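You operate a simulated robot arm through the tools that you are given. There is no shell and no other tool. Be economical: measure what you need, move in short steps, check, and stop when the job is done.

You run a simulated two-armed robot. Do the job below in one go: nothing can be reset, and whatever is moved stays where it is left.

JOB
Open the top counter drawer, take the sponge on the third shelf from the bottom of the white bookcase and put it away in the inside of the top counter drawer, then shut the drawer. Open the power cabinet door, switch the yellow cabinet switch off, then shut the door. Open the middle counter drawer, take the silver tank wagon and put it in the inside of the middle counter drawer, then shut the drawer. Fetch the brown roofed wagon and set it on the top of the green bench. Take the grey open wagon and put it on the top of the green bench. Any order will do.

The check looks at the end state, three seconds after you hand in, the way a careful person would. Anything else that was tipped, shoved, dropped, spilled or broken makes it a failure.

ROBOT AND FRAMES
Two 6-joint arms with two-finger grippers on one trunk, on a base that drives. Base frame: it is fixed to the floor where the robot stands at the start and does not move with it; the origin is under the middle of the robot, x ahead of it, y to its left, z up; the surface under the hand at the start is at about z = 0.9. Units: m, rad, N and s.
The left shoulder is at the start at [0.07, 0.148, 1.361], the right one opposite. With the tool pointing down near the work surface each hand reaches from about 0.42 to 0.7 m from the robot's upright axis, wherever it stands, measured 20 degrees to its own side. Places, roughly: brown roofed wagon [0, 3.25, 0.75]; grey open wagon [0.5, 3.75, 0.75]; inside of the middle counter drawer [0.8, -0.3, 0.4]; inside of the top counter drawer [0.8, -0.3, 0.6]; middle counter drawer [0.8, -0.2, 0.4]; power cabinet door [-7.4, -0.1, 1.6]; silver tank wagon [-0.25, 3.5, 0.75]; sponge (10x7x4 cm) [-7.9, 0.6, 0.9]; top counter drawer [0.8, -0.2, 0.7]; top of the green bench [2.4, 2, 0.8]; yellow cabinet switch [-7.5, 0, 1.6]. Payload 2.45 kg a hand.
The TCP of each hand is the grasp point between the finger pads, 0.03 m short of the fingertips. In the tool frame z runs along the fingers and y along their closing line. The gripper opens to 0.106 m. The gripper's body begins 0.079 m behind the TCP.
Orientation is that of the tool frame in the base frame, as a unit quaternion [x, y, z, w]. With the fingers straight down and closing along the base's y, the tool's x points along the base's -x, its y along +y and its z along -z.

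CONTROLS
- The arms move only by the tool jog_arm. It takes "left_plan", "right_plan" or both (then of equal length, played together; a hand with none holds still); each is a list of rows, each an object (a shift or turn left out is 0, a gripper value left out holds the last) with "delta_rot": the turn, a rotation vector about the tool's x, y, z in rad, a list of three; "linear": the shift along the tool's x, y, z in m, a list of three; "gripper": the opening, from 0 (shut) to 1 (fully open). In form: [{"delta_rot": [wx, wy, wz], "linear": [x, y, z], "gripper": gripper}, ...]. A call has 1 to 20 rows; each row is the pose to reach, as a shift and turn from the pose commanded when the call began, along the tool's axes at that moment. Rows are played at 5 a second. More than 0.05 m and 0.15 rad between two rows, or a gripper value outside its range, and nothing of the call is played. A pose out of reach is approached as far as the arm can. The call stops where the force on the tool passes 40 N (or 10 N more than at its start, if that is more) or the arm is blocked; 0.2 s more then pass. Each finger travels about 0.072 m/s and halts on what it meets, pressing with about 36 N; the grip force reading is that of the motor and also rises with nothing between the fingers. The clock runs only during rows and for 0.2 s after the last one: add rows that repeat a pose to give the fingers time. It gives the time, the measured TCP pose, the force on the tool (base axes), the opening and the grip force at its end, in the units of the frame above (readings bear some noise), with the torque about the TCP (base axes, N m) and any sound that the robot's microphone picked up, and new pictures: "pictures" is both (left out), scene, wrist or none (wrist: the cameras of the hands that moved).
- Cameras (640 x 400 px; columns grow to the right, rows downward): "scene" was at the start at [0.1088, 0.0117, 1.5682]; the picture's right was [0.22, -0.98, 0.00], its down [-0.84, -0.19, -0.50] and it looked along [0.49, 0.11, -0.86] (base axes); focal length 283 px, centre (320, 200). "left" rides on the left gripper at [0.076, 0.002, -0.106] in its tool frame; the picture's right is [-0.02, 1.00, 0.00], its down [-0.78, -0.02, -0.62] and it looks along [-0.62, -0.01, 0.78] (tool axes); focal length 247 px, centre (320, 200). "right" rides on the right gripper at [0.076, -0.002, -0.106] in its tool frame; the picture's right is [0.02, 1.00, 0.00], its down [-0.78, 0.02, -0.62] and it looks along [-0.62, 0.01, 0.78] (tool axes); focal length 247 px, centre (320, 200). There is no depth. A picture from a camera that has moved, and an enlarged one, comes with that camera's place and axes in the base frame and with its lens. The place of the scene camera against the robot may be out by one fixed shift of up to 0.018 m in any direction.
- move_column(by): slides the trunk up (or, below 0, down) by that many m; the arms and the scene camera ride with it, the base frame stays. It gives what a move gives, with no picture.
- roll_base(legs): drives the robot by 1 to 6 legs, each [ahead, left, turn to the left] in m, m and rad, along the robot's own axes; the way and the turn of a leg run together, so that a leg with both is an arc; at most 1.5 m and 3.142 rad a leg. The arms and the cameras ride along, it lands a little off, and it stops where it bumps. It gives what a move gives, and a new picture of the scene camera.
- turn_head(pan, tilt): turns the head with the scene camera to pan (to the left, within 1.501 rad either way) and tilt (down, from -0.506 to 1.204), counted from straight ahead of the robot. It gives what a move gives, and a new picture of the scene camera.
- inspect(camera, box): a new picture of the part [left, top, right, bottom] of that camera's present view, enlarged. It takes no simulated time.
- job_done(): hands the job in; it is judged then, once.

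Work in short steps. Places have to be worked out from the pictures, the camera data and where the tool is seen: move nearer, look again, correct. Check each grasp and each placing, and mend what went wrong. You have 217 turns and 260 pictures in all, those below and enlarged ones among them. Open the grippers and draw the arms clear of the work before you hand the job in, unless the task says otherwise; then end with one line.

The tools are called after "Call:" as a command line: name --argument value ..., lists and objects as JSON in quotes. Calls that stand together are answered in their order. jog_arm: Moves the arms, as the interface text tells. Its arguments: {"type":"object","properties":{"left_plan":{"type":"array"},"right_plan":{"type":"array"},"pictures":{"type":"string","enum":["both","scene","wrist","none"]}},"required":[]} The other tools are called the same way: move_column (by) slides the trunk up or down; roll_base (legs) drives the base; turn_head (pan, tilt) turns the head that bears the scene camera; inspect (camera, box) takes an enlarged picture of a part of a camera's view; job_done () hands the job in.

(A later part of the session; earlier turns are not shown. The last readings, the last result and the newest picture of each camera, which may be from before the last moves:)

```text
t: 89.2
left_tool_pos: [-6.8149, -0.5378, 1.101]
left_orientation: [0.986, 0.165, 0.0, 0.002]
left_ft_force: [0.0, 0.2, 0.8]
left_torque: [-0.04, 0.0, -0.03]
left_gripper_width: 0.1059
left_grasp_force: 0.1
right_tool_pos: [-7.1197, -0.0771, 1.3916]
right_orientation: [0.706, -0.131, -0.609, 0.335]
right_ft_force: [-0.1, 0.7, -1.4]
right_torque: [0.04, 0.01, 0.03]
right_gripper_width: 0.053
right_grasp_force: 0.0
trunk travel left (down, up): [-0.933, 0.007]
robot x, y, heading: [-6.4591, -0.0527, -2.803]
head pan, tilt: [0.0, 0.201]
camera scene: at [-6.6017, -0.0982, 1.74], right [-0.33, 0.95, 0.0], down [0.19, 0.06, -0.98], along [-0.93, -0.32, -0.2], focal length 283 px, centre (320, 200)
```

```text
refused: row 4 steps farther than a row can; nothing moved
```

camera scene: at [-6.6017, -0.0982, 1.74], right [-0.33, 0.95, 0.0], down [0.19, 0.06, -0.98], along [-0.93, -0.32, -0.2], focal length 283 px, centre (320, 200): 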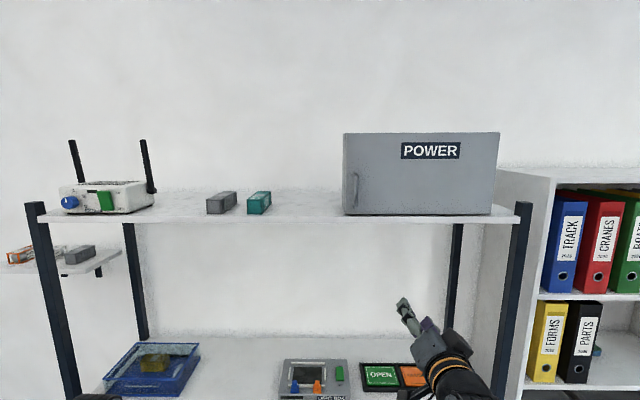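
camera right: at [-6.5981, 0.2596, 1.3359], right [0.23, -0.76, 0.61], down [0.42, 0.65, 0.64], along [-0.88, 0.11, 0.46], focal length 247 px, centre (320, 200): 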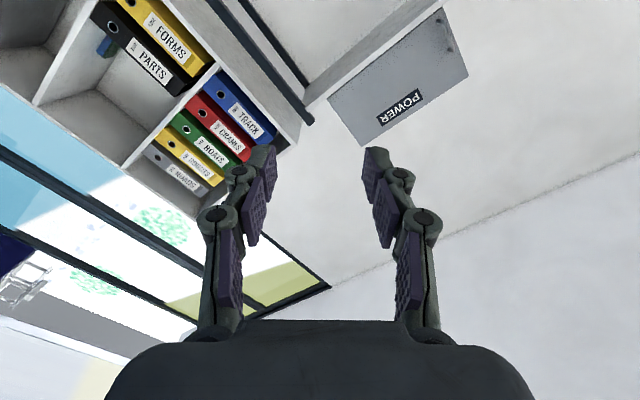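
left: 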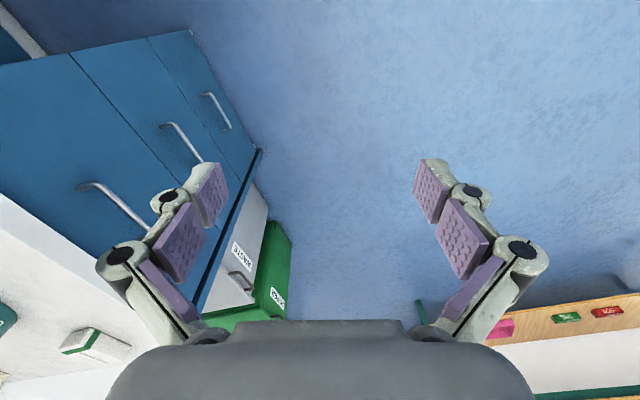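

Call:
jog_arm --right_plan '[{"linear": [-0.038, 0.03, -0.002]}, {"linear": [-0.076, 0.06, -0.004]}, {"linear": [-0.114, 0.09, -0.006]}, {"linear": [-0.152, 0.12, -0.008]}, {"linear": [-0.168, 0.13, -0.008]}]' --pictures "scene"

```text
t: 90.4
left_tool_pos: [-6.8143, -0.5393, 1.1013]
left_orientation: [0.986, 0.165, 0.0, 0.0]
left_ft_force: [-0.4, 0.2, 0.2]
left_torque: [0.01, 0.0, 0.0]
left_gripper_width: 0.1061
left_grasp_force: 0.1
right_tool_pos: [-7.1211, -0.0735, 1.6035]
right_orientation: [0.707, -0.131, -0.61, 0.335]
right_ft_force: [0.2, -0.4, 0.2]
right_torque: [0.0, -0.01, 0.0]
right_gripper_width: 0.0529
right_grasp_force: 0.0
trunk travel left (down, up): [-0.933, 0.007]
robot x, y, heading: [-6.4591, -0.0532, -2.811]
head pan, tilt: [0.0, 0.201]
camera scene: at [-6.6009, -0.1023, 1.7399], right [-0.33, 0.95, 0.0], down [0.19, 0.06, -0.98], along [-0.93, -0.32, -0.2], focal length 283 px, centre (320, 200)
```

scene: 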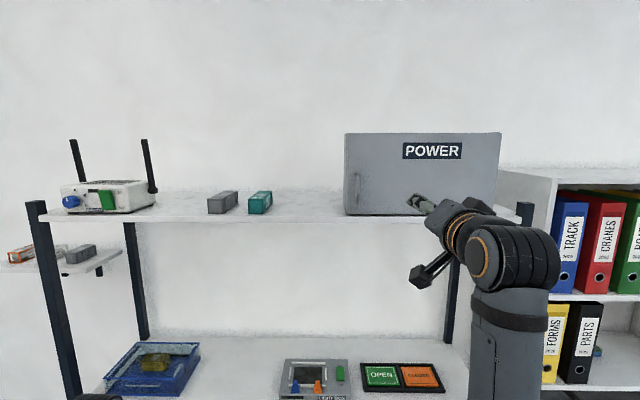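

Height reached. Now finish the roll.

Call:
jog_arm --right_plan '[{"delta_rot": [0, 0, -0.14]}, {"delta_rot": [0, 0, -0.28]}, {"delta_rot": [0, 0, -0.42]}, {"delta_rot": [0, 0, -0.56]}, {"delta_rot": [0, 0, -0.7]}]'

```text
t: 91.6
left_tool_pos: [-6.8129, -0.5415, 1.0983]
left_orientation: [0.986, 0.165, 0.0, 0.0]
left_ft_force: [0.0, 0.1, 0.8]
left_torque: [-0.02, -0.01, -0.03]
left_gripper_width: 0.106
left_grasp_force: 0.2
right_tool_pos: [-7.1214, -0.0751, 1.604]
right_orientation: [0.708, 0.121, -0.688, 0.105]
right_ft_force: [-0.3, -0.5, 0.2]
right_torque: [0.01, 0.0, 0.02]
right_gripper_width: 0.0532
right_grasp_force: 0.0
trunk travel left (down, up): [-0.933, 0.007]
robot x, y, heading: [-6.4584, -0.0529, -2.809]
head pan, tilt: [0.0, 0.201]
camera scene: at [-6.6007, -0.1033, 1.7399], right [-0.33, 0.95, 0.0], down [0.19, 0.07, -0.98], along [-0.93, -0.32, -0.2], focal length 283 px, centre (320, 200)
camera right: at [-7.0173, -0.0376, 1.5324], right [0.32, -0.95, -0.04], down [0.58, 0.16, 0.8], along [-0.75, -0.28, 0.6], focal length 247 px, centre (320, 200)
```

scene: 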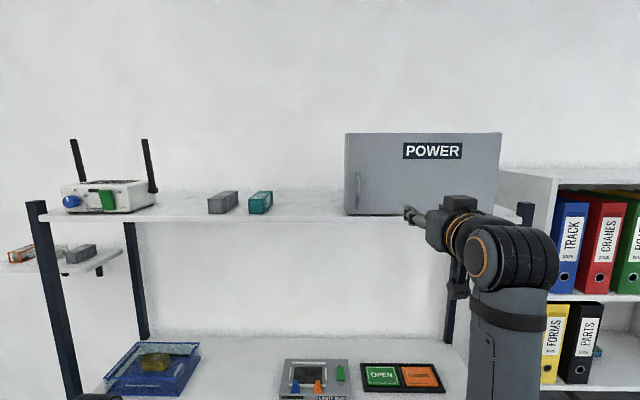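
right: 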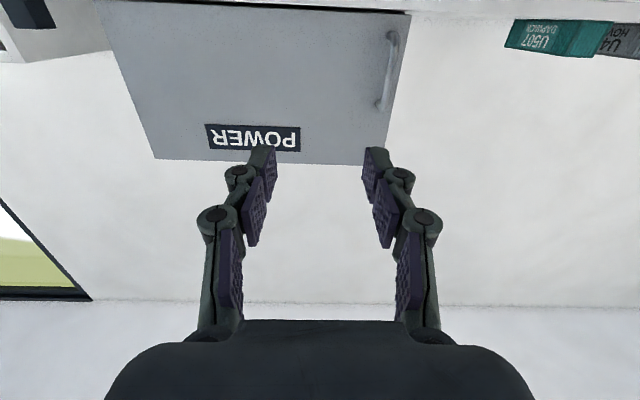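

Both views put the handle at about (-7.37,-0.26,1.595). Drive 0.2 m ahead, then shift the hand left onto its line.

Call:
roll_base --legs '[[0.2, 0, 0]]'

Call:
jog_arm --right_plan '[{"linear": [0, 0.045, 0]}, {"linear": [0.005, 0.09, 0]}, {"linear": [0.008, 0.093, 0.02]}]'

```text
t: 93.2
left_tool_pos: [-6.997, -0.6041, 1.1022]
left_orientation: [0.986, 0.165, -0.001, -0.001]
left_ft_force: [1.1, 0.4, 0.5]
left_torque: [0.0, 0.02, 0.03]
left_gripper_width: 0.1059
left_grasp_force: 0.1
right_tool_pos: [-7.3024, -0.1375, 1.6063]
right_orientation: [0.706, 0.121, -0.689, 0.107]
right_ft_force: [0.2, 0.2, 0.6]
right_torque: [-0.01, -0.01, 0.0]
right_gripper_width: 0.053
right_grasp_force: 0.1
trunk travel left (down, up): [-0.933, 0.007]
robot x, y, heading: [-6.6422, -0.1171, -2.81]
head pan, tilt: [0.0, 0.201]
camera scene: at [-6.7821, -0.1661, 1.7405], right [-0.33, 0.95, 0.0], down [0.19, 0.06, -0.98], along [-0.93, -0.32, -0.2], focal length 283 px, centre (320, 200)
```

scene: 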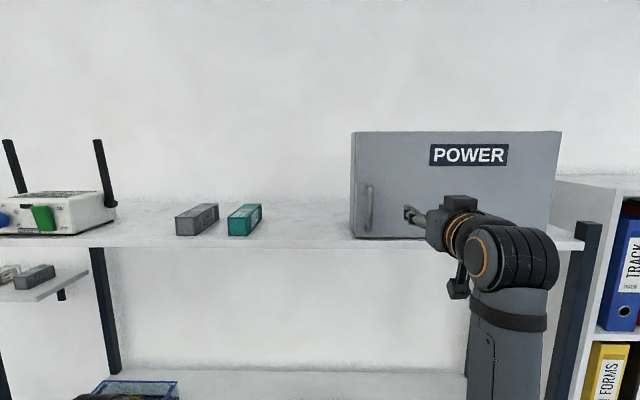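

```text
t: 94.0
left_tool_pos: [-7.0011, -0.603, 1.101]
left_orientation: [0.986, 0.165, 0.0, 0.001]
left_ft_force: [-1.2, 0.0, -0.8]
left_torque: [-0.04, -0.04, 0.0]
left_gripper_width: 0.1061
left_grasp_force: 0.1
right_tool_pos: [-7.3227, -0.2073, 1.5978]
right_orientation: [0.709, 0.119, -0.688, 0.097]
right_ft_force: [4.4, 0.9, -3.5]
right_torque: [0.07, 0.03, 0.17]
right_gripper_width: 0.0551
right_grasp_force: 1.4
right hand out of reach, approached as far as the arm can: row 2, 3
trunk travel left (down, up): [-0.933, 0.007]
robot x, y, heading: [-6.6426, -0.122, -2.808]
head pan, tilt: [0.0, 0.201]
camera scene: at [-6.7894, -0.1648, 1.7398], right [-0.33, 0.95, 0.0], down [0.19, 0.06, -0.98], along [-0.93, -0.32, -0.2], focal length 283 px, centre (320, 200)
camera right: at [-7.219, -0.1707, 1.5261], right [0.3, -0.95, -0.05], down [0.58, 0.14, 0.8], along [-0.76, -0.27, 0.59], focal length 247 px, centre (320, 200)
```

scene: 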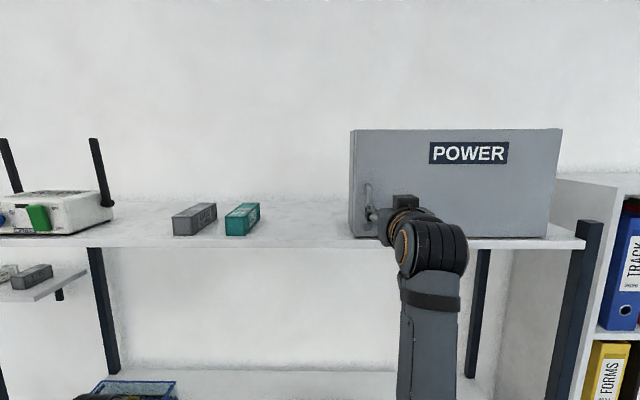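
right: 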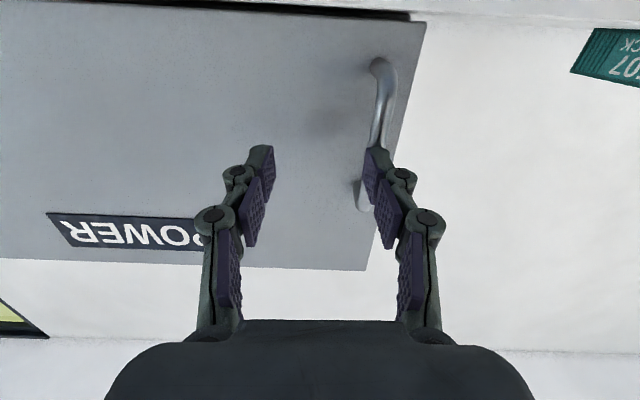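

The left finger touches the handle bar; back off 5 cm and shift base left 5 cm.

Call:
jog_arm --right_plan '[{"linear": [0, -0.01, -0.04]}, {"linear": [0, -0.01, -0.07], "gripper": 0.6}]' --pictures "none"

Call:
roll_base --legs '[[0, 0.06, 0]]'

Call:
inspect --camera "right" --box '[0, 0, 640, 400]'

```text
t: 94.6
left_tool_pos: [-6.9999, -0.6045, 1.1011]
left_orientation: [0.986, 0.165, 0.0, 0.001]
left_ft_force: [-0.1, -0.5, -0.4]
left_torque: [-0.05, -0.02, 0.03]
left_gripper_width: 0.1062
left_grasp_force: 0.1
right_tool_pos: [-7.2698, -0.1591, 1.6142]
right_orientation: [0.702, 0.117, -0.696, 0.097]
right_ft_force: [-0.3, -0.2, 1.1]
right_torque: [0.0, 0.02, 0.0]
right_gripper_width: 0.0635
right_grasp_force: 0.0
right hand out of reach, approached as far as the arm can: row 1, 2
trunk travel left (down, up): [-0.933, 0.007]
robot x, y, heading: [-6.6465, -0.1187, -2.812]
head pan, tilt: [0.0, 0.201]
```

```text
t: 95.5
left_tool_pos: [-6.9842, -0.6552, 1.1036]
left_orientation: [0.986, 0.165, 0.001, 0.003]
left_ft_force: [-0.8, 1.1, -0.4]
left_torque: [-0.08, -0.04, 0.01]
left_gripper_width: 0.1056
left_grasp_force: 0.0
right_tool_pos: [-7.2564, -0.2057, 1.6063]
right_orientation: [0.707, 0.115, -0.691, 0.096]
right_ft_force: [-0.2, 1.8, -0.1]
right_torque: [0.0, -0.02, 0.15]
right_gripper_width: 0.0636
right_grasp_force: 0.1
trunk travel left (down, up): [-0.933, 0.007]
robot x, y, heading: [-6.6273, -0.1751, -2.81]
head pan, tilt: [0.0, 0.201]
camera scene: at [-6.7728, -0.2119, 1.7399], right [-0.32, 0.95, -0.01], down [0.19, 0.06, -0.98], along [-0.93, -0.32, -0.2], focal length 283 px, centre (320, 200)
```

scene: 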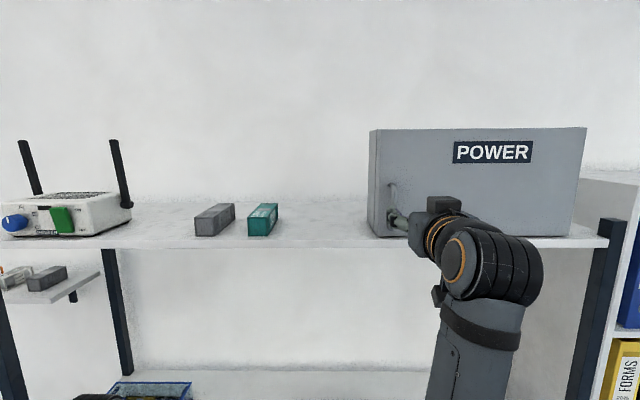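

```text
1.00 times, centred on (320, 200) of right (not enlarged: the box is as wide or as high as the picture)
camera zoom: at [-7.153, -0.1698, 1.5346], right [0.3, -0.95, -0.04], down [0.58, 0.14, 0.8], along [-0.75, -0.26, 0.6], focal length 247 px, centre (320, 200)
```

zoom: 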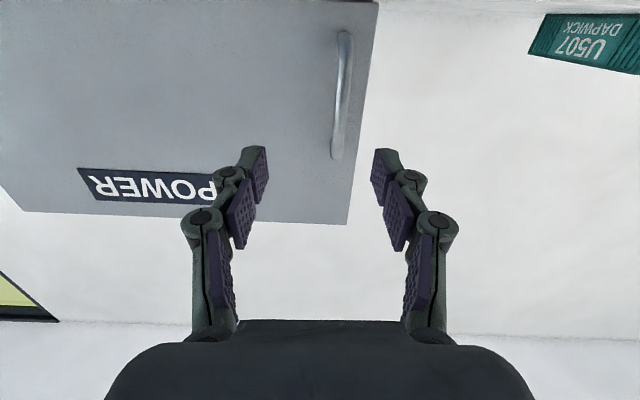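

Handle now lies between the fingers. Advance with slight left shift.

Call:
jog_arm --right_plan '[{"linear": [0, 0.012, 0.03]}, {"linear": [0, 0.015, 0.06]}]' --pictures "wrist"

```text
t: 96.1
left_tool_pos: [-6.9842, -0.6587, 1.0999]
left_orientation: [0.987, 0.164, 0.001, 0.002]
left_ft_force: [0.2, 0.0, 0.3]
left_torque: [-0.04, -0.02, -0.04]
left_gripper_width: 0.1059
left_grasp_force: 0.0
right_tool_pos: [-7.3087, -0.2451, 1.606]
right_orientation: [0.707, 0.117, -0.691, 0.094]
right_ft_force: [-1.0, -0.1, -1.6]
right_torque: [-0.01, 0.0, 0.04]
right_gripper_width: 0.0636
right_grasp_force: 0.1
trunk travel left (down, up): [-0.933, 0.007]
robot x, y, heading: [-6.6244, -0.1758, -2.814]
head pan, tilt: [0.0, 0.201]
camera right: at [-7.2057, -0.2084, 1.5331], right [0.3, -0.95, -0.05], down [0.59, 0.14, 0.8], along [-0.75, -0.27, 0.6], focal length 247 px, centre (320, 200)
```

right: 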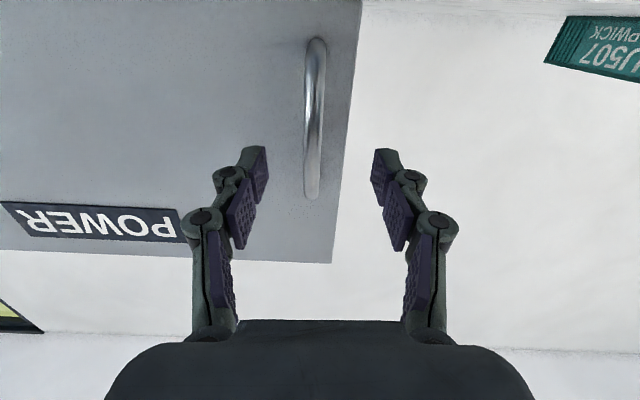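

Centred; advance about 5 cm more.

Call:
jog_arm --right_plan '[{"linear": [0, -0.002, 0.03]}, {"linear": [0, -0.004, 0.05]}]' --pictures "wrist"

```text
t: 96.7
left_tool_pos: [-6.9804, -0.6597, 1.1008]
left_orientation: [0.986, 0.165, -0.002, 0.001]
left_ft_force: [0.1, -0.1, 0.6]
left_torque: [-0.01, 0.02, 0.0]
left_gripper_width: 0.106
left_grasp_force: 0.0
right_tool_pos: [-7.3522, -0.255, 1.6055]
right_orientation: [0.706, 0.118, -0.692, 0.094]
right_ft_force: [2.9, 1.2, -2.1]
right_torque: [-0.07, 0.0, -0.05]
right_gripper_width: 0.0658
right_grasp_force: 0.1
trunk travel left (down, up): [-0.933, 0.007]
robot x, y, heading: [-6.6248, -0.1775, -2.809]
head pan, tilt: [0.0, 0.201]
camera right: at [-7.249, -0.2194, 1.534], right [0.3, -0.95, -0.05], down [0.59, 0.14, 0.8], along [-0.75, -0.27, 0.6], focal length 247 px, centre (320, 200)
```

right: 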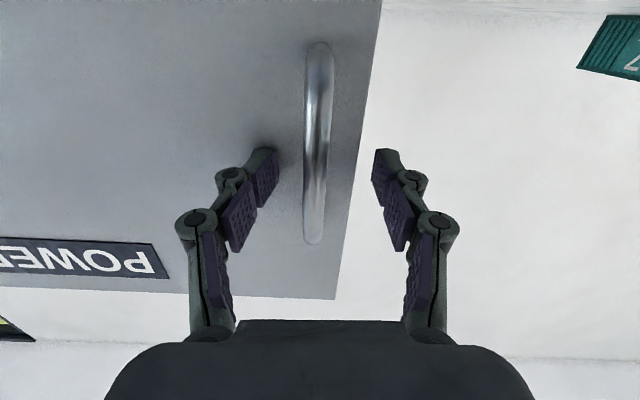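

Touching the door face; close on the bar.

Call:
jog_arm --right_plan '[{"gripper": 0.0, "linear": [0, 0, -0.005]}, {"gripper": 0.0, "linear": [0, 0, -0.005]}, {"gripper": 0.0, "linear": [0, 0, -0.005]}, {"gripper": 0.0, "linear": [0, 0, -0.005]}]' --pictures "wrist"

```text
t: 97.7
left_tool_pos: [-6.9784, -0.6628, 1.1004]
left_orientation: [0.986, 0.165, -0.001, 0.0]
left_ft_force: [-0.3, 0.3, 0.1]
left_torque: [0.03, -0.03, 0.01]
left_gripper_width: 0.1061
left_grasp_force: 0.0
right_tool_pos: [-7.3446, -0.2616, 1.6077]
right_orientation: [0.705, 0.118, -0.693, 0.095]
right_ft_force: [10.8, -2.5, -0.9]
right_torque: [-0.87, -0.23, 1.95]
right_gripper_width: 0.028
right_grasp_force: 44.8
trunk travel left (down, up): [-0.933, 0.007]
robot x, y, heading: [-6.6264, -0.1745, -2.806]
head pan, tilt: [0.0, 0.201]
camera right: at [-7.2413, -0.2239, 1.5354], right [0.3, -0.95, -0.05], down [0.59, 0.14, 0.8], along [-0.75, -0.27, 0.6], focal length 247 px, centre (320, 200)
```

right: 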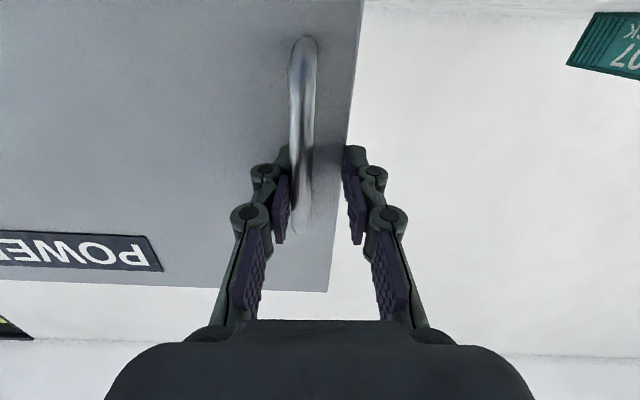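

The left finger caught on the door's edge (width 0.028). Reopen, back off 1.5 cm, shift a little, re-close.

Call:
jog_arm --right_plan '[{"gripper": 0.45}, {"gripper": 0.45}, {"gripper": 0.45, "linear": [0, 0.004, -0.016]}, {"gripper": 0.0, "linear": [0, 0.004, -0.016]}, {"gripper": 0.0, "linear": [0, 0.004, -0.016]}, {"gripper": 0.0, "linear": [0, 0.004, -0.016]}, {"gripper": 0.0, "linear": [0, 0.004, -0.016]}]' --pictures "wrist"

```text
t: 99.3
left_tool_pos: [-6.984, -0.6563, 1.102]
left_orientation: [0.986, 0.164, 0.001, 0.003]
left_ft_force: [-0.4, -0.5, 0.3]
left_torque: [0.0, 0.01, -0.02]
left_gripper_width: 0.1058
left_grasp_force: 0.1
right_tool_pos: [-7.3354, -0.2475, 1.6064]
right_orientation: [0.706, 0.115, -0.692, 0.094]
right_ft_force: [-9.9, 16.9, 7.9]
right_torque: [-0.83, -0.1, -0.2]
right_gripper_width: 0.0102
right_grasp_force: 37.7
trunk travel left (down, up): [-0.933, 0.007]
robot x, y, heading: [-6.6253, -0.1751, -2.812]
head pan, tilt: [0.0, 0.201]
camera right: at [-7.2321, -0.2116, 1.5335], right [0.29, -0.95, -0.05], down [0.59, 0.14, 0.8], along [-0.75, -0.26, 0.6], focal length 247 px, centre (320, 200)
```

right: 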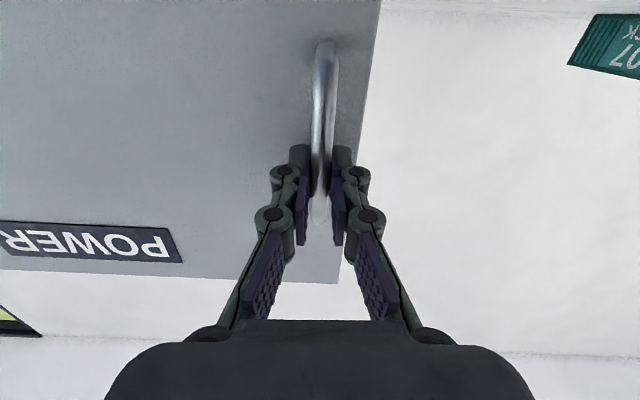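

Bar gripped. Swing the door open along its arc around the right-hand hinge (radius ≈0.39 m) to about 0.6 rad.

Call:
jog_arm --right_plan '[{"delta_rot": [-0.05, 0, 0], "linear": [0, -0.0022, -0.0195]}, {"delta_rot": [-0.1, 0, 0], "linear": [0, -0.0054, -0.0387]}, {"delta_rot": [-0.2, 0, 0], "linear": [0, -0.0147, -0.0768]}, {"delta_rot": [-0.3, 0, 0], "linear": [0, -0.0277, -0.1137]}, {"delta_rot": [-0.4, 0, 0], "linear": [0, -0.0444, -0.1491]}, {"delta_rot": [-0.5, 0, 0], "linear": [0, -0.0645, -0.1827]}, {"delta_rot": [-0.6, 0, 0], "linear": [0, -0.088, -0.214]}]'

```text
t: 100.7
left_tool_pos: [-6.9873, -0.6532, 1.1012]
left_orientation: [0.986, 0.164, 0.002, 0.004]
left_ft_force: [1.0, -0.8, -0.4]
left_torque: [0.03, 0.08, 0.01]
left_gripper_width: 0.1062
left_grasp_force: 0.1
right_tool_pos: [-7.2104, -0.1391, 1.6064]
right_orientation: [0.676, 0.252, -0.648, 0.242]
right_ft_force: [-35.4, 28.7, -5.5]
right_torque: [0.66, -0.75, -0.44]
right_gripper_width: 0.0097
right_grasp_force: 37.5
trunk travel left (down, up): [-0.933, 0.007]
robot x, y, heading: [-6.6245, -0.1769, -2.809]
head pan, tilt: [0.0, 0.201]
stopped in row 6 (right hand): the force on the tool passed its limit at 54 N (the readings are from after the stop); the commanded pose is now the measured one
camera scene: at [-6.7763, -0.2117, 1.7391], right [-0.32, 0.95, -0.01], down [0.19, 0.06, -0.98], along [-0.93, -0.32, -0.2], focal length 283 px, centre (320, 200)
camera right: at [-7.1273, -0.0648, 1.5352], right [0.66, -0.75, -0.02], down [0.46, 0.37, 0.81], along [-0.6, -0.54, 0.59], focal length 247 px, centre (320, 200)
```

scene: 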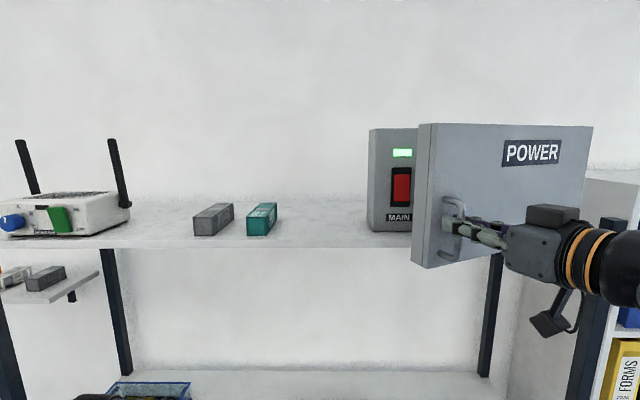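
right: 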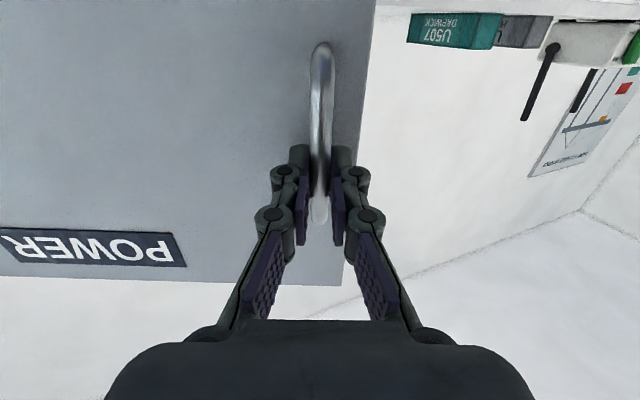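

Door opened ~0.45 rad; force shows the true radius is a bit shorter (~0.36 m). Continue on the refitted arc.

Call:
jog_arm --right_plan '[{"delta_rot": [-0.12, 0, 0], "linear": [0, -0.0127, 0.0414]}]' --pictures "none"

```text
t: 101.1
left_tool_pos: [-6.9878, -0.6638, 1.0979]
left_orientation: [0.986, 0.166, 0.004, 0.0]
left_ft_force: [-0.7, -0.2, -0.8]
left_torque: [0.01, -0.07, 0.0]
left_gripper_width: 0.1061
left_grasp_force: 0.3
right_tool_pos: [-7.2438, -0.1756, 1.6068]
right_orientation: [0.655, 0.301, -0.63, 0.288]
right_ft_force: [-3.3, 2.5, -13.6]
right_torque: [0.8, -0.79, -0.06]
right_gripper_width: 0.0101
right_grasp_force: 37.4
trunk travel left (down, up): [-0.933, 0.007]
robot x, y, heading: [-6.6256, -0.1741, -2.813]
head pan, tilt: [0.0, 0.201]
```

I had the forward/back sign reversed; the door just moved back slightly. Now pull along the arc properly.

Call:
jog_arm --right_plan '[{"delta_rot": [0, 0, 0], "linear": [0, 0, -0.0435]}, {"delta_rot": [-0.03, 0, 0], "linear": [0, -0.0049, -0.0868]}, {"delta_rot": [-0.1, 0, 0], "linear": [0, -0.0151, -0.129]}, {"delta_rot": [-0.2, 0, 0], "linear": [0, -0.0303, -0.17]}, {"delta_rot": [-0.3, 0, 0], "linear": [0, -0.0503, -0.2086]}]'

```text
t: 101.8
left_tool_pos: [-6.9806, -0.663, 1.0989]
left_orientation: [0.986, 0.165, 0.003, 0.001]
left_ft_force: [-1.2, -1.0, -0.7]
left_torque: [0.08, -0.05, 0.03]
left_gripper_width: 0.106
left_grasp_force: 0.0
right_tool_pos: [-7.2018, -0.1249, 1.6051]
right_orientation: [0.643, 0.305, -0.638, 0.295]
right_ft_force: [-4.0, 2.3, 10.2]
right_torque: [-0.89, 0.12, -0.19]
right_gripper_width: 0.0096
right_grasp_force: 37.1
right hand out of reach, approached as far as the arm can: row 2, 3
trunk travel left (down, up): [-0.933, 0.007]
robot x, y, heading: [-6.6253, -0.1725, -2.81]
head pan, tilt: [0.0, 0.201]
stopped in row 3 (right hand): the force on the tool passed its limit at 96 N (the readings are from after the stop); the commanded pose is now the measured one
camera scene: at [-6.7706, -0.2256, 1.7402], right [-0.33, 0.95, 0.0], down [0.19, 0.07, -0.98], along [-0.93, -0.32, -0.2], focal length 283 px, centre (320, 200)
camera right: at [-7.134, -0.0408, 1.5323], right [0.77, -0.64, -0.03], down [0.41, 0.45, 0.79], along [-0.49, -0.62, 0.61], focal length 247 px, centre (320, 200)
```

scene: 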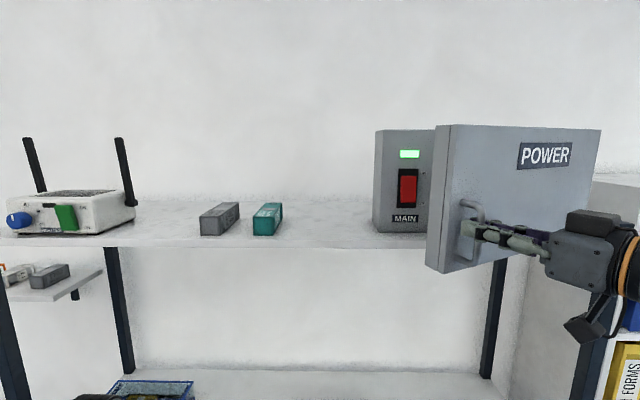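
right: 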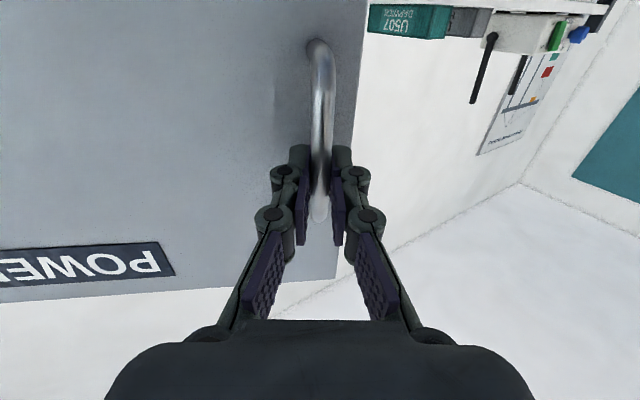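

Wrist is at its limit; door is at ~0.5 rad. I release the handle and back off along the finger direction, then will push the door with the left hand.

Call:
jog_arm --right_plan '[{"gripper": 0.7}, {"gripper": 0.7}, {"gripper": 0.7}, {"gripper": 0.7}]' --pictures "none"

Call:
roll_base --legs '[[-0.11, -0.07, 0], [-0.25, 0, 0]]'

```text
t: 102.8
left_tool_pos: [-6.9805, -0.6623, 1.1]
left_orientation: [0.986, 0.166, 0.002, 0.001]
left_ft_force: [0.4, 0.6, 0.6]
left_torque: [-0.02, -0.01, -0.01]
left_gripper_width: 0.106
left_grasp_force: 0.1
right_tool_pos: [-7.1983, -0.125, 1.6046]
right_orientation: [0.644, 0.306, -0.637, 0.295]
right_ft_force: [0.0, 0.5, 0.1]
right_torque: [-0.02, 0.01, -0.02]
right_gripper_width: 0.0743
right_grasp_force: 0.1
trunk travel left (down, up): [-0.933, 0.007]
robot x, y, heading: [-6.6242, -0.1751, -2.806]
head pan, tilt: [0.0, 0.201]
```

```text
t: 105.6
left_tool_pos: [-6.6629, -0.4785, 1.0981]
left_orientation: [0.986, 0.165, 0.003, 0.0]
left_ft_force: [0.8, 0.1, -0.3]
left_torque: [0.03, -0.01, 0.01]
left_gripper_width: 0.1059
left_grasp_force: 0.0
right_tool_pos: [-6.8827, 0.0589, 1.6025]
right_orientation: [0.645, 0.305, -0.636, 0.295]
right_ft_force: [-0.2, -0.2, 0.4]
right_torque: [-0.02, -0.01, 0.03]
right_gripper_width: 0.0739
right_grasp_force: 0.0
trunk travel left (down, up): [-0.933, 0.007]
robot x, y, heading: [-6.3073, 0.008, -2.81]
head pan, tilt: [0.0, 0.201]
camera scene: at [-6.4518, -0.0407, 1.7395], right [-0.33, 0.95, 0.0], down [0.19, 0.07, -0.98], along [-0.93, -0.32, -0.2], focal length 283 px, centre (320, 200)
```

scene: 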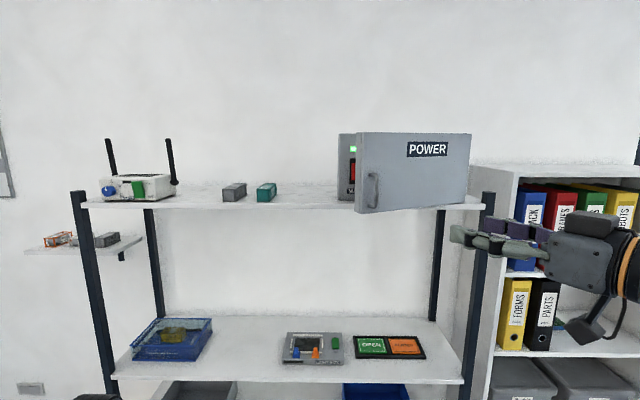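

Clear. Now raise the left hand pointing forward with fingers shut, and lower/straighten the right hand.

Call:
jog_arm --left_plan '[{"delta_rot": [0, -0.14, 0], "linear": [0, 0, -0.045], "gripper": 0}, {"delta_rot": [0, -0.28, 0], "linear": [0, 0, -0.09]}, {"delta_rot": [0, -0.42, 0], "linear": [0, 0, -0.135]}, {"delta_rot": [0, -0.56, 0], "linear": [0, 0, -0.18]}, {"delta_rot": [0, -0.7, 0], "linear": [0, 0, -0.225]}, {"delta_rot": [0, -0.84, 0], "linear": [0, 0, -0.27]}, {"delta_rot": [0, -0.98, 0], "linear": [0, 0, -0.315]}, {"delta_rot": [0, -1.12, 0], "linear": [0, 0, -0.36]}, {"delta_rot": [0, -1.26, 0], "linear": [0, 0, -0.405]}, {"delta_rot": [0, -1.41, 0], "linear": [0, 0, -0.45]}, {"delta_rot": [0, -1.56, 0], "linear": [0, 0, -0.5]}, {"delta_rot": [0, -1.56, 0], "linear": [0, 0, -0.52]}]' --right_plan '[{"delta_rot": [0.1, 0, 0], "linear": [0.02, 0, -0.02]}, {"delta_rot": [0.2, 0, 0], "linear": [0.06, 0, -0.02]}, {"delta_rot": [0.3, 0, 0], "linear": [0.1, 0, -0.02]}, {"delta_rot": [0.4, 0, 0], "linear": [0.14, 0, -0.02]}, {"delta_rot": [0.5, 0, 0], "linear": [0.18, 0, -0.02]}, {"delta_rot": [0.55, 0, 0], "linear": [0.22, 0, -0.02]}, {"delta_rot": [0.55, 0, 0], "linear": [0.26, 0, -0.02]}, {"delta_rot": [0.55, 0, 0], "linear": [0.3, 0, -0.02]}, {"delta_rot": [0.55, 0, 0], "linear": [0.34, 0, -0.02]}, {"delta_rot": [0.55, 0, 0], "linear": [0.38, 0, -0.02]}, {"delta_rot": [0.55, 0, 0], "linear": [0.4, 0, -0.02]}, {"delta_rot": [0.55, 0, 0], "linear": [0.4, 0, -0.02]}]' --pictures "scene"

```text
t: 108.2
left_tool_pos: [-6.6893, -0.427, 1.5987]
left_orientation: [0.701, 0.119, -0.694, 0.116]
left_ft_force: [0.9, -0.2, -0.4]
left_torque: [-0.01, 0.01, -0.04]
left_gripper_width: 0.0
left_grasp_force: 28.1
left hand out of reach, approached as far as the arm can: row 5, 6, 7, 8, 9, 10, 11, 12
right_tool_pos: [-6.8618, 0.0812, 1.2054]
right_orientation: [0.699, 0.123, -0.696, 0.109]
right_ft_force: [0.5, 0.3, 0.1]
right_torque: [0.0, -0.02, -0.01]
right_gripper_width: 0.0741
right_grasp_force: 0.0
right hand out of reach, approached as far as the arm can: row 1, 2, 3, 4, 5, 6
trunk travel left (down, up): [-0.933, 0.007]
robot x, y, heading: [-6.3002, 0.0066, -2.807]
head pan, tilt: [0.0, 0.201]
camera scene: at [-6.4433, -0.0412, 1.7402], right [-0.33, 0.95, 0.0], down [0.19, 0.07, -0.98], along [-0.93, -0.32, -0.2], focal length 283 px, centre (320, 200)
```

scene: 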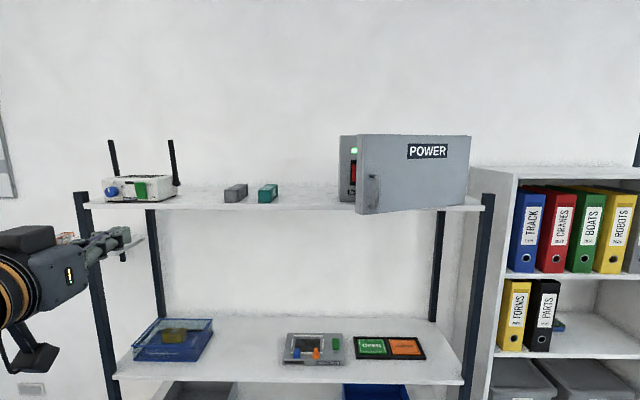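

Left hand is forward-pointing at z 1.60. Drive to bring the door edge near, then yaw the left hand to the right, and move beside the door edge.

Call:
roll_base --legs '[[0.3, -0.2, 0]]'

Call:
jog_arm --left_plan '[{"delta_rot": [0.1, 0, 0], "linear": [0, 0, 0.03]}, {"delta_rot": [0.2, 0, 0], "linear": [0, 0, 0.06]}, {"delta_rot": [0.3, 0, 0], "linear": [0, 0, 0.09]}, {"delta_rot": [0.4, 0, 0], "linear": [0, 0, 0.12]}, {"delta_rot": [0.5, 0, 0], "linear": [0, 0, 0.15]}]'

```text
t: 110.5
left_tool_pos: [-7.0435, -0.336, 1.5981]
left_orientation: [0.702, 0.117, -0.693, 0.116]
left_ft_force: [0.3, -0.5, 0.0]
left_torque: [0.01, 0.03, -0.03]
left_gripper_width: 0.0
left_grasp_force: 28.4
right_tool_pos: [-7.2147, 0.172, 1.2043]
right_orientation: [0.699, 0.121, -0.696, 0.108]
right_ft_force: [0.4, 0.3, 0.7]
right_torque: [0.0, -0.01, -0.01]
right_gripper_width: 0.0741
right_grasp_force: 0.0
trunk travel left (down, up): [-0.933, 0.007]
robot x, y, heading: [-6.6578, 0.1014, -2.807]
head pan, tilt: [0.0, 0.201]
camera scene: at [-6.796, 0.0492, 1.7402], right [-0.32, 0.95, 0.0], down [0.19, 0.07, -0.98], along [-0.93, -0.32, -0.2], focal length 283 px, centre (320, 200)
```

scene: 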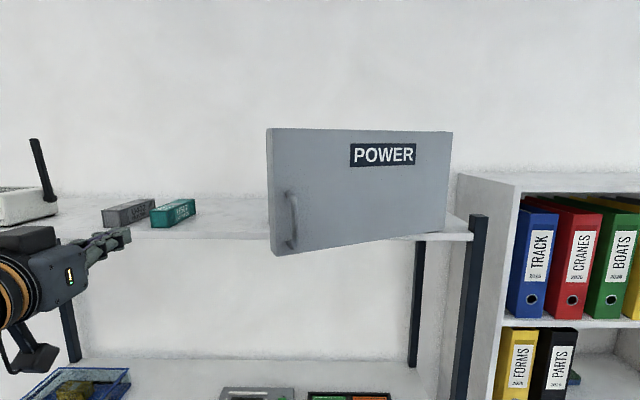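

```text
t: 111.7
left_tool_pos: [-7.191, -0.3849, 1.5941]
left_orientation: [0.709, -0.058, -0.7, -0.062]
left_ft_force: [-1.0, 0.0, -0.1]
left_torque: [-0.02, 0.05, -0.01]
left_gripper_width: 0.0
left_grasp_force: 28.8
right_tool_pos: [-7.2194, 0.1709, 1.2033]
right_orientation: [0.7, 0.121, -0.695, 0.109]
right_ft_force: [-0.2, -0.3, -0.4]
right_torque: [-0.02, 0.01, -0.03]
right_gripper_width: 0.0743
right_grasp_force: 0.0
trunk travel left (down, up): [-0.933, 0.007]
robot x, y, heading: [-6.6552, 0.1016, -2.813]
head pan, tilt: [0.0, 0.201]
camera scene: at [-6.8018, 0.0489, 1.7397], right [-0.32, 0.95, 0.0], down [0.19, 0.07, -0.98], along [-0.93, -0.32, -0.2], focal length 283 px, centre (320, 200)
camera left: at [-7.086, -0.4047, 1.5192], right [-0.17, -0.99, 0.02], down [0.6, -0.09, 0.79], along [-0.78, 0.14, 0.61], focal length 247 px, centre (320, 200)
```

scene: 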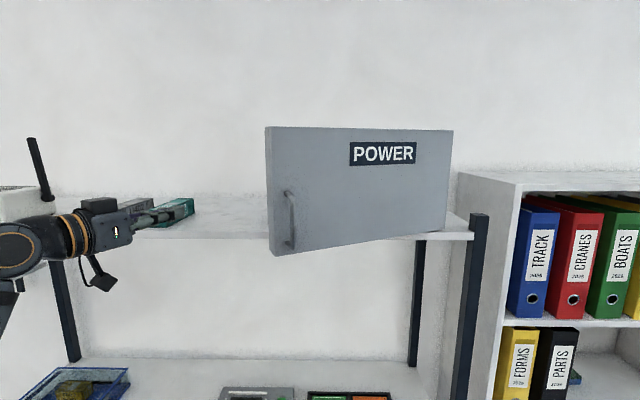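
left: 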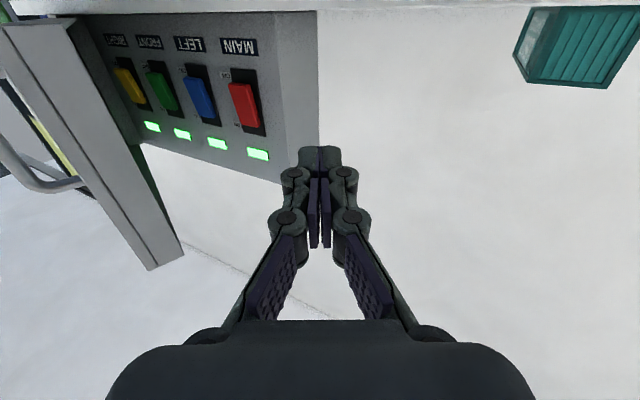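

All four switches are visible inside (MAIN red, blue, green, yellow near the hinge). Advance the fingertip past the door edge and push to the right.

Call:
jog_arm --left_plan '[{"linear": [0, -0.04, 0.02]}, {"linear": [0, -0.08, 0.05]}, {"linear": [0, -0.12, 0.08]}, {"linear": [0, -0.15, 0.09]}, {"linear": [0, -0.19, 0.09]}, {"linear": [0, -0.22, 0.085]}]'

```text
t: 113.1
left_tool_pos: [-7.2353, -0.1489, 1.5966]
left_orientation: [0.709, -0.059, -0.7, -0.06]
left_ft_force: [-0.7, 1.0, 0.5]
left_torque: [-0.04, 0.01, 0.09]
left_gripper_width: 0.0001
left_grasp_force: 28.3
right_tool_pos: [-7.2163, 0.1751, 1.2023]
right_orientation: [0.7, 0.121, -0.696, 0.11]
right_ft_force: [-0.7, 1.2, -0.8]
right_torque: [0.0, 0.02, 0.06]
right_gripper_width: 0.074
right_grasp_force: 0.1
trunk travel left (down, up): [-0.933, 0.007]
robot x, y, heading: [-6.657, 0.1018, -2.81]
head pan, tilt: [0.0, 0.201]
camera scene: at [-6.7994, 0.0543, 1.74], right [-0.32, 0.95, 0.0], down [0.19, 0.06, -0.98], along [-0.93, -0.32, -0.2], focal length 283 px, centre (320, 200)
camera left: at [-7.13, -0.1685, 1.5208], right [-0.17, -0.99, 0.02], down [0.6, -0.09, 0.79], along [-0.78, 0.14, 0.61], focal length 247 px, centre (320, 200)
```

scene: 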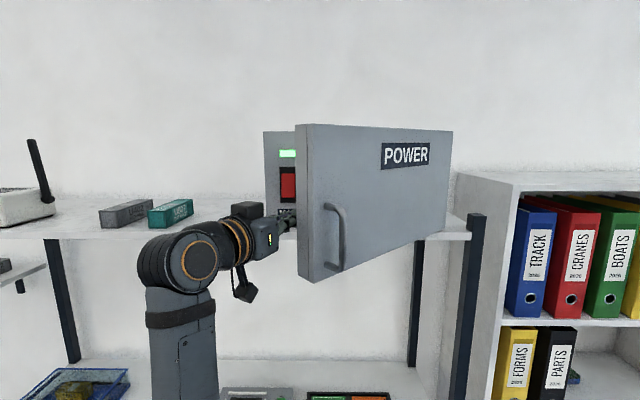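
left: 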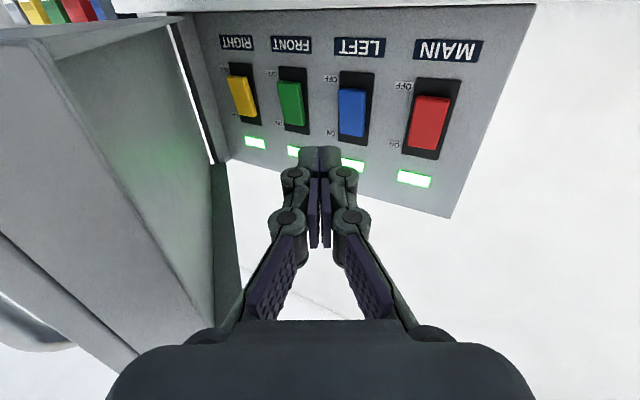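

The door is swinging open. Push further.

Call:
jog_arm --left_plan '[{"linear": [0, -0.04, 0.01]}, {"linear": [0, -0.08, 0.02]}, {"linear": [0, -0.12, 0.03]}, {"linear": [0, -0.15, 0.04]}]'

```text
t: 114.1
left_tool_pos: [-7.267, -0.1252, 1.6162]
left_orientation: [0.71, -0.058, -0.7, -0.058]
left_ft_force: [0.7, 0.4, 1.1]
left_torque: [-0.03, 0.04, 0.0]
left_gripper_width: 0.0
left_grasp_force: 28.1
left hand out of reach, approached as far as the arm can: row 1, 2, 3, 4
right_tool_pos: [-7.2172, 0.1728, 1.2034]
right_orientation: [0.7, 0.121, -0.695, 0.108]
right_ft_force: [-0.3, -1.3, -0.3]
right_torque: [0.0, 0.0, -0.02]
right_gripper_width: 0.0743
right_grasp_force: 0.1
trunk travel left (down, up): [-0.933, 0.007]
robot x, y, heading: [-6.6566, 0.1002, -2.813]
head pan, tilt: [0.0, 0.201]
camera scene: at [-6.7995, 0.0506, 1.7399], right [-0.32, 0.95, 0.0], down [0.19, 0.06, -0.98], along [-0.93, -0.32, -0.2], focal length 283 px, centre (320, 200)
camera left: at [-7.1615, -0.1444, 1.5424], right [-0.16, -0.99, 0.02], down [0.61, -0.08, 0.79], along [-0.78, 0.14, 0.61], focal length 247 px, centre (320, 200)
```

scene: 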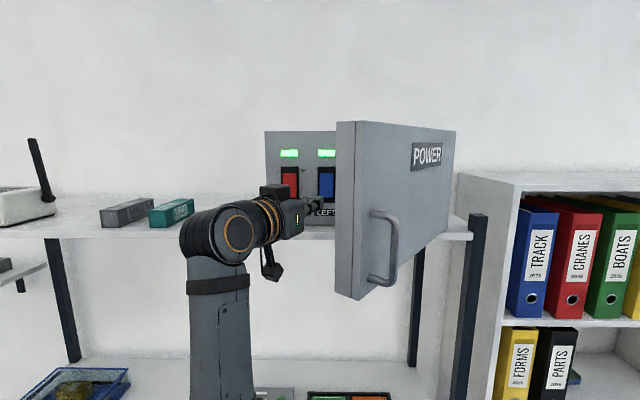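
left: 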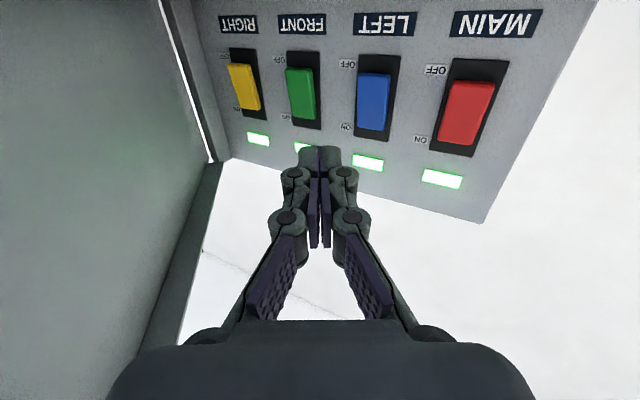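

At reach limit; shift base right 0.13 so the hand pushes the door further.

Call:
roll_base --legs '[[0, -0.14, 0]]'

Call:
inspect --camera "left" --box '[0, 0, 640, 400]'

```text
t: 115.4
left_tool_pos: [-7.3101, 0.002, 1.6158]
left_orientation: [0.71, -0.056, -0.7, -0.058]
left_ft_force: [0.1, -0.1, 0.8]
left_torque: [0.02, 0.0, 0.0]
left_gripper_width: 0.0001
left_grasp_force: 28.4
right_tool_pos: [-7.2603, 0.3004, 1.2042]
right_orientation: [0.7, 0.122, -0.696, 0.108]
right_ft_force: [0.5, 0.5, 0.2]
right_torque: [0.02, 0.01, -0.02]
right_gripper_width: 0.0742
right_grasp_force: 0.1
trunk travel left (down, up): [-0.933, 0.007]
robot x, y, heading: [-6.7024, 0.2288, -2.811]
head pan, tilt: [0.0, 0.201]
camera scene: at [-6.843, 0.1774, 1.7399], right [-0.33, 0.95, 0.0], down [0.19, 0.07, -0.98], along [-0.93, -0.32, -0.2], focal length 283 px, centre (320, 200)
```

scene: 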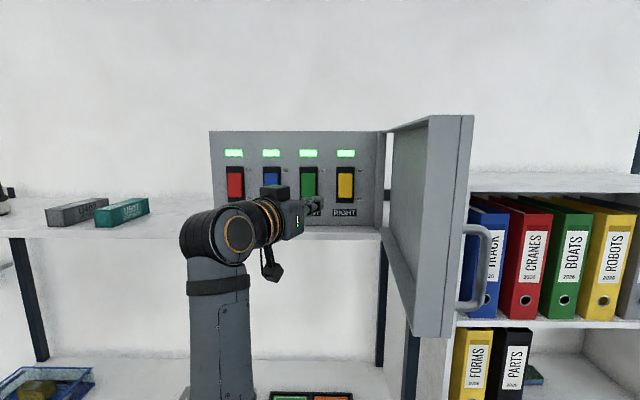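

```text
1.00 times, centred on (320, 200) of left (not enlarged: the box is as wide or as high as the picture)
camera zoom: at [-7.2051, -0.0172, 1.5412], right [-0.16, -0.99, 0.02], down [0.6, -0.09, 0.79], along [-0.78, 0.14, 0.61], focal length 247 px, centre (320, 200)
```

zoom: 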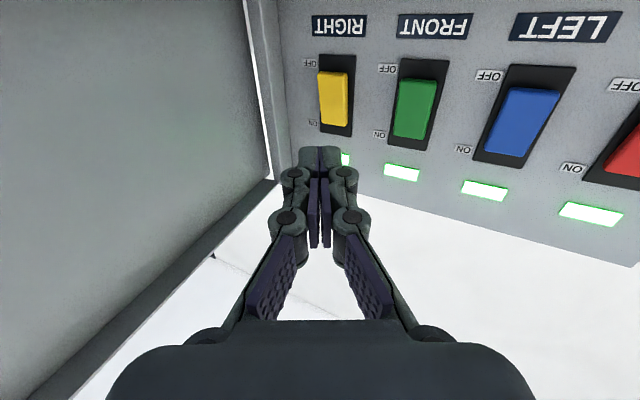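

Door is about 90° open. Enlarge the switches.

Call:
inspect --camera "scene" --box '[205, 125, 385, 237]'

Call:
inspect --camera "left" --box '[270, 0, 480, 131]'

```text
3.56 times, centred on (295, 181) of scene
camera zoom: at [-6.843, 0.1774, 1.7399], right [-0.33, 0.95, 0.0], down [0.19, 0.07, -0.98], along [-0.93, -0.32, -0.2], focal length 1007 px, centre (409, 268)
```

zoom: 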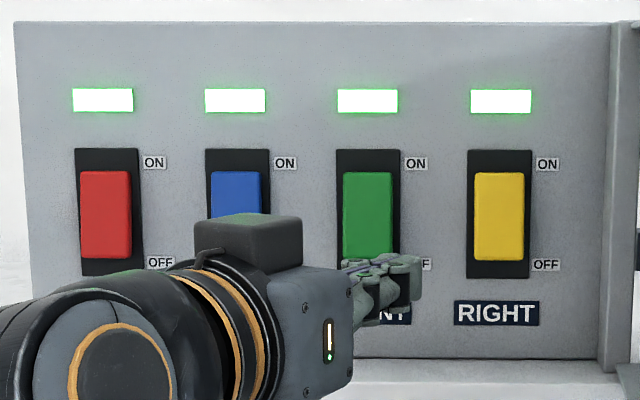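

```text
3.05 times, centred on (375, 66) of left
camera zoom: at [-7.2051, -0.0172, 1.5412], right [-0.16, -0.99, 0.02], down [0.6, -0.09, 0.79], along [-0.78, 0.14, 0.61], focal length 753 px, centre (152, 610)
```

zoom: 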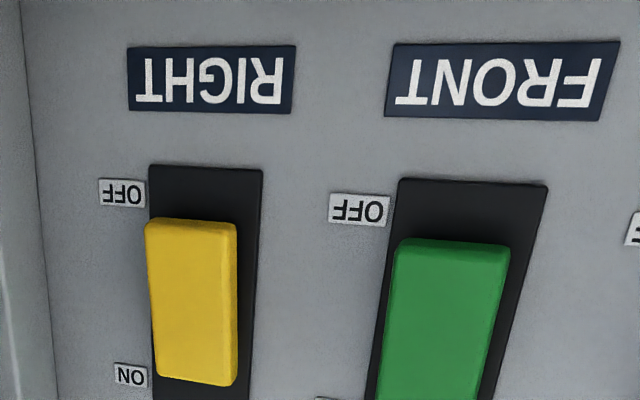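

Rockers show ON pressed at top; the yellow one needs its lower end pressed, at about (-7.48,0.02,1.62), which is straight along the finger direction. Advance toward it.

Call:
jog_arm --left_plan '[{"linear": [0, 0.004, 0.04]}, {"linear": [0, 0.008, 0.08]}, {"linear": [0, 0.008, 0.1]}]' --pictures "wrist"

```text
t: 116.2
left_tool_pos: [-7.4117, 0.0159, 1.615]
left_orientation: [0.711, -0.057, -0.699, -0.057]
left_ft_force: [-0.2, -0.1, 0.7]
left_torque: [0.01, -0.03, 0.01]
left_gripper_width: 0.0001
left_grasp_force: 28.4
right_tool_pos: [-7.2616, 0.3052, 1.2041]
right_orientation: [0.699, 0.121, -0.696, 0.11]
right_ft_force: [0.2, -0.2, 0.8]
right_torque: [0.0, -0.01, 0.01]
right_gripper_width: 0.0743
right_grasp_force: 0.0
trunk travel left (down, up): [-0.933, 0.007]
robot x, y, heading: [-6.7031, 0.2286, -2.809]
head pan, tilt: [0.0, 0.201]
camera left: at [-7.307, -0.0039, 1.5397], right [-0.16, -0.99, 0.02], down [0.6, -0.08, 0.79], along [-0.78, 0.14, 0.61], focal length 247 px, centre (320, 200)
```

left: 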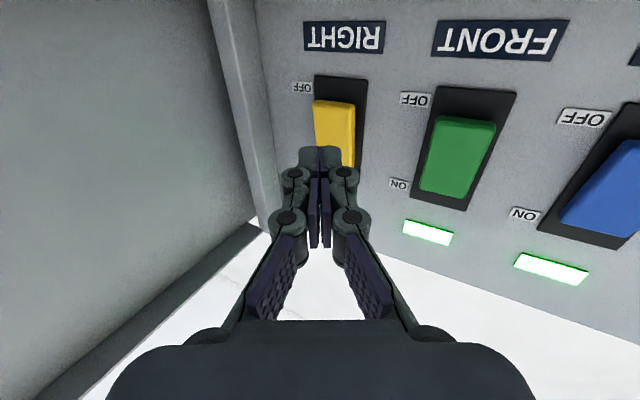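

From the wrist view the button's lower end is at z≈1.59, so lower 1.8 cm, shift 0.8 cm left, then press.

Call:
jog_arm --left_plan '[{"linear": [0.018, 0.008, 0]}, {"linear": [0.018, 0.008, 0.015]}, {"linear": [0.018, 0.008, 0.025]}]' --pictures "wrist"

```text
t: 117.0
left_tool_pos: [-7.4376, 0.0115, 1.5956]
left_orientation: [0.71, -0.057, -0.699, -0.057]
left_ft_force: [-0.1, -0.2, -0.8]
left_torque: [0.03, -0.02, 0.02]
left_gripper_width: 0.0
left_grasp_force: 28.6
right_tool_pos: [-7.2627, 0.3041, 1.2036]
right_orientation: [0.699, 0.121, -0.696, 0.11]
right_ft_force: [-0.1, 0.1, 0.5]
right_torque: [0.02, 0.01, 0.0]
right_gripper_width: 0.0745
right_grasp_force: 0.1
trunk travel left (down, up): [-0.933, 0.007]
robot x, y, heading: [-6.702, 0.2295, -2.808]
head pan, tilt: [0.0, 0.201]
camera left: at [-7.3325, -0.0078, 1.5209], right [-0.16, -0.99, 0.02], down [0.6, -0.08, 0.79], along [-0.78, 0.14, 0.61], focal length 247 px, centre (320, 200)
```

left: 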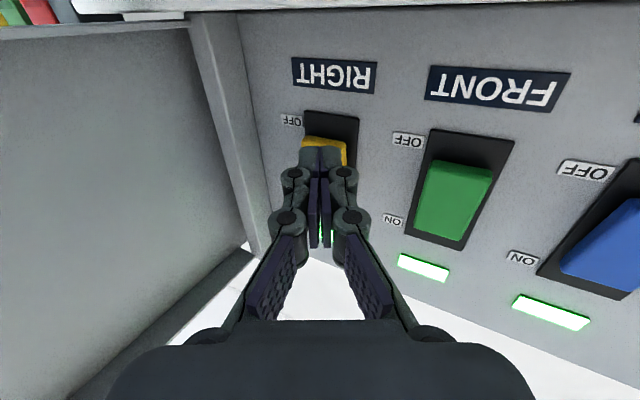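

No contact yet; the tip is over the lower end. Press on.

Call:
jog_arm --left_plan '[{"linear": [0.004, 0, 0.01]}, {"linear": [0.004, 0, 0.02]}, {"linear": [0.004, 0, 0.03]}]' --pictures "wrist"

```text
t: 117.8
left_tool_pos: [-7.4667, 0.0135, 1.5922]
left_orientation: [0.709, -0.058, -0.7, -0.058]
left_ft_force: [-0.2, 0.4, 0.4]
left_torque: [0.01, 0.04, -0.02]
left_gripper_width: 0.0
left_grasp_force: 29.0
right_tool_pos: [-7.2621, 0.3026, 1.2044]
right_orientation: [0.7, 0.12, -0.696, 0.108]
right_ft_force: [-0.3, 0.3, -0.3]
right_torque: [-0.03, 0.02, -0.02]
right_gripper_width: 0.0744
right_grasp_force: 0.0
trunk travel left (down, up): [-0.933, 0.007]
robot x, y, heading: [-6.7052, 0.2252, -2.816]
head pan, tilt: [0.0, 0.201]
camera left: at [-7.3614, -0.0044, 1.5173], right [-0.16, -0.99, 0.02], down [0.6, -0.08, 0.79], along [-0.78, 0.14, 0.61], focal length 247 px, centre (320, 200)
```

left: 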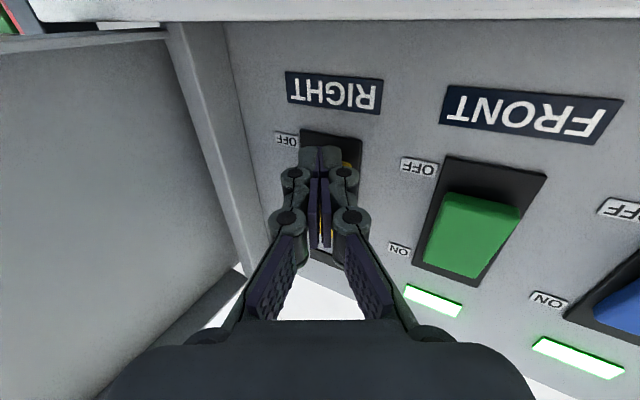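

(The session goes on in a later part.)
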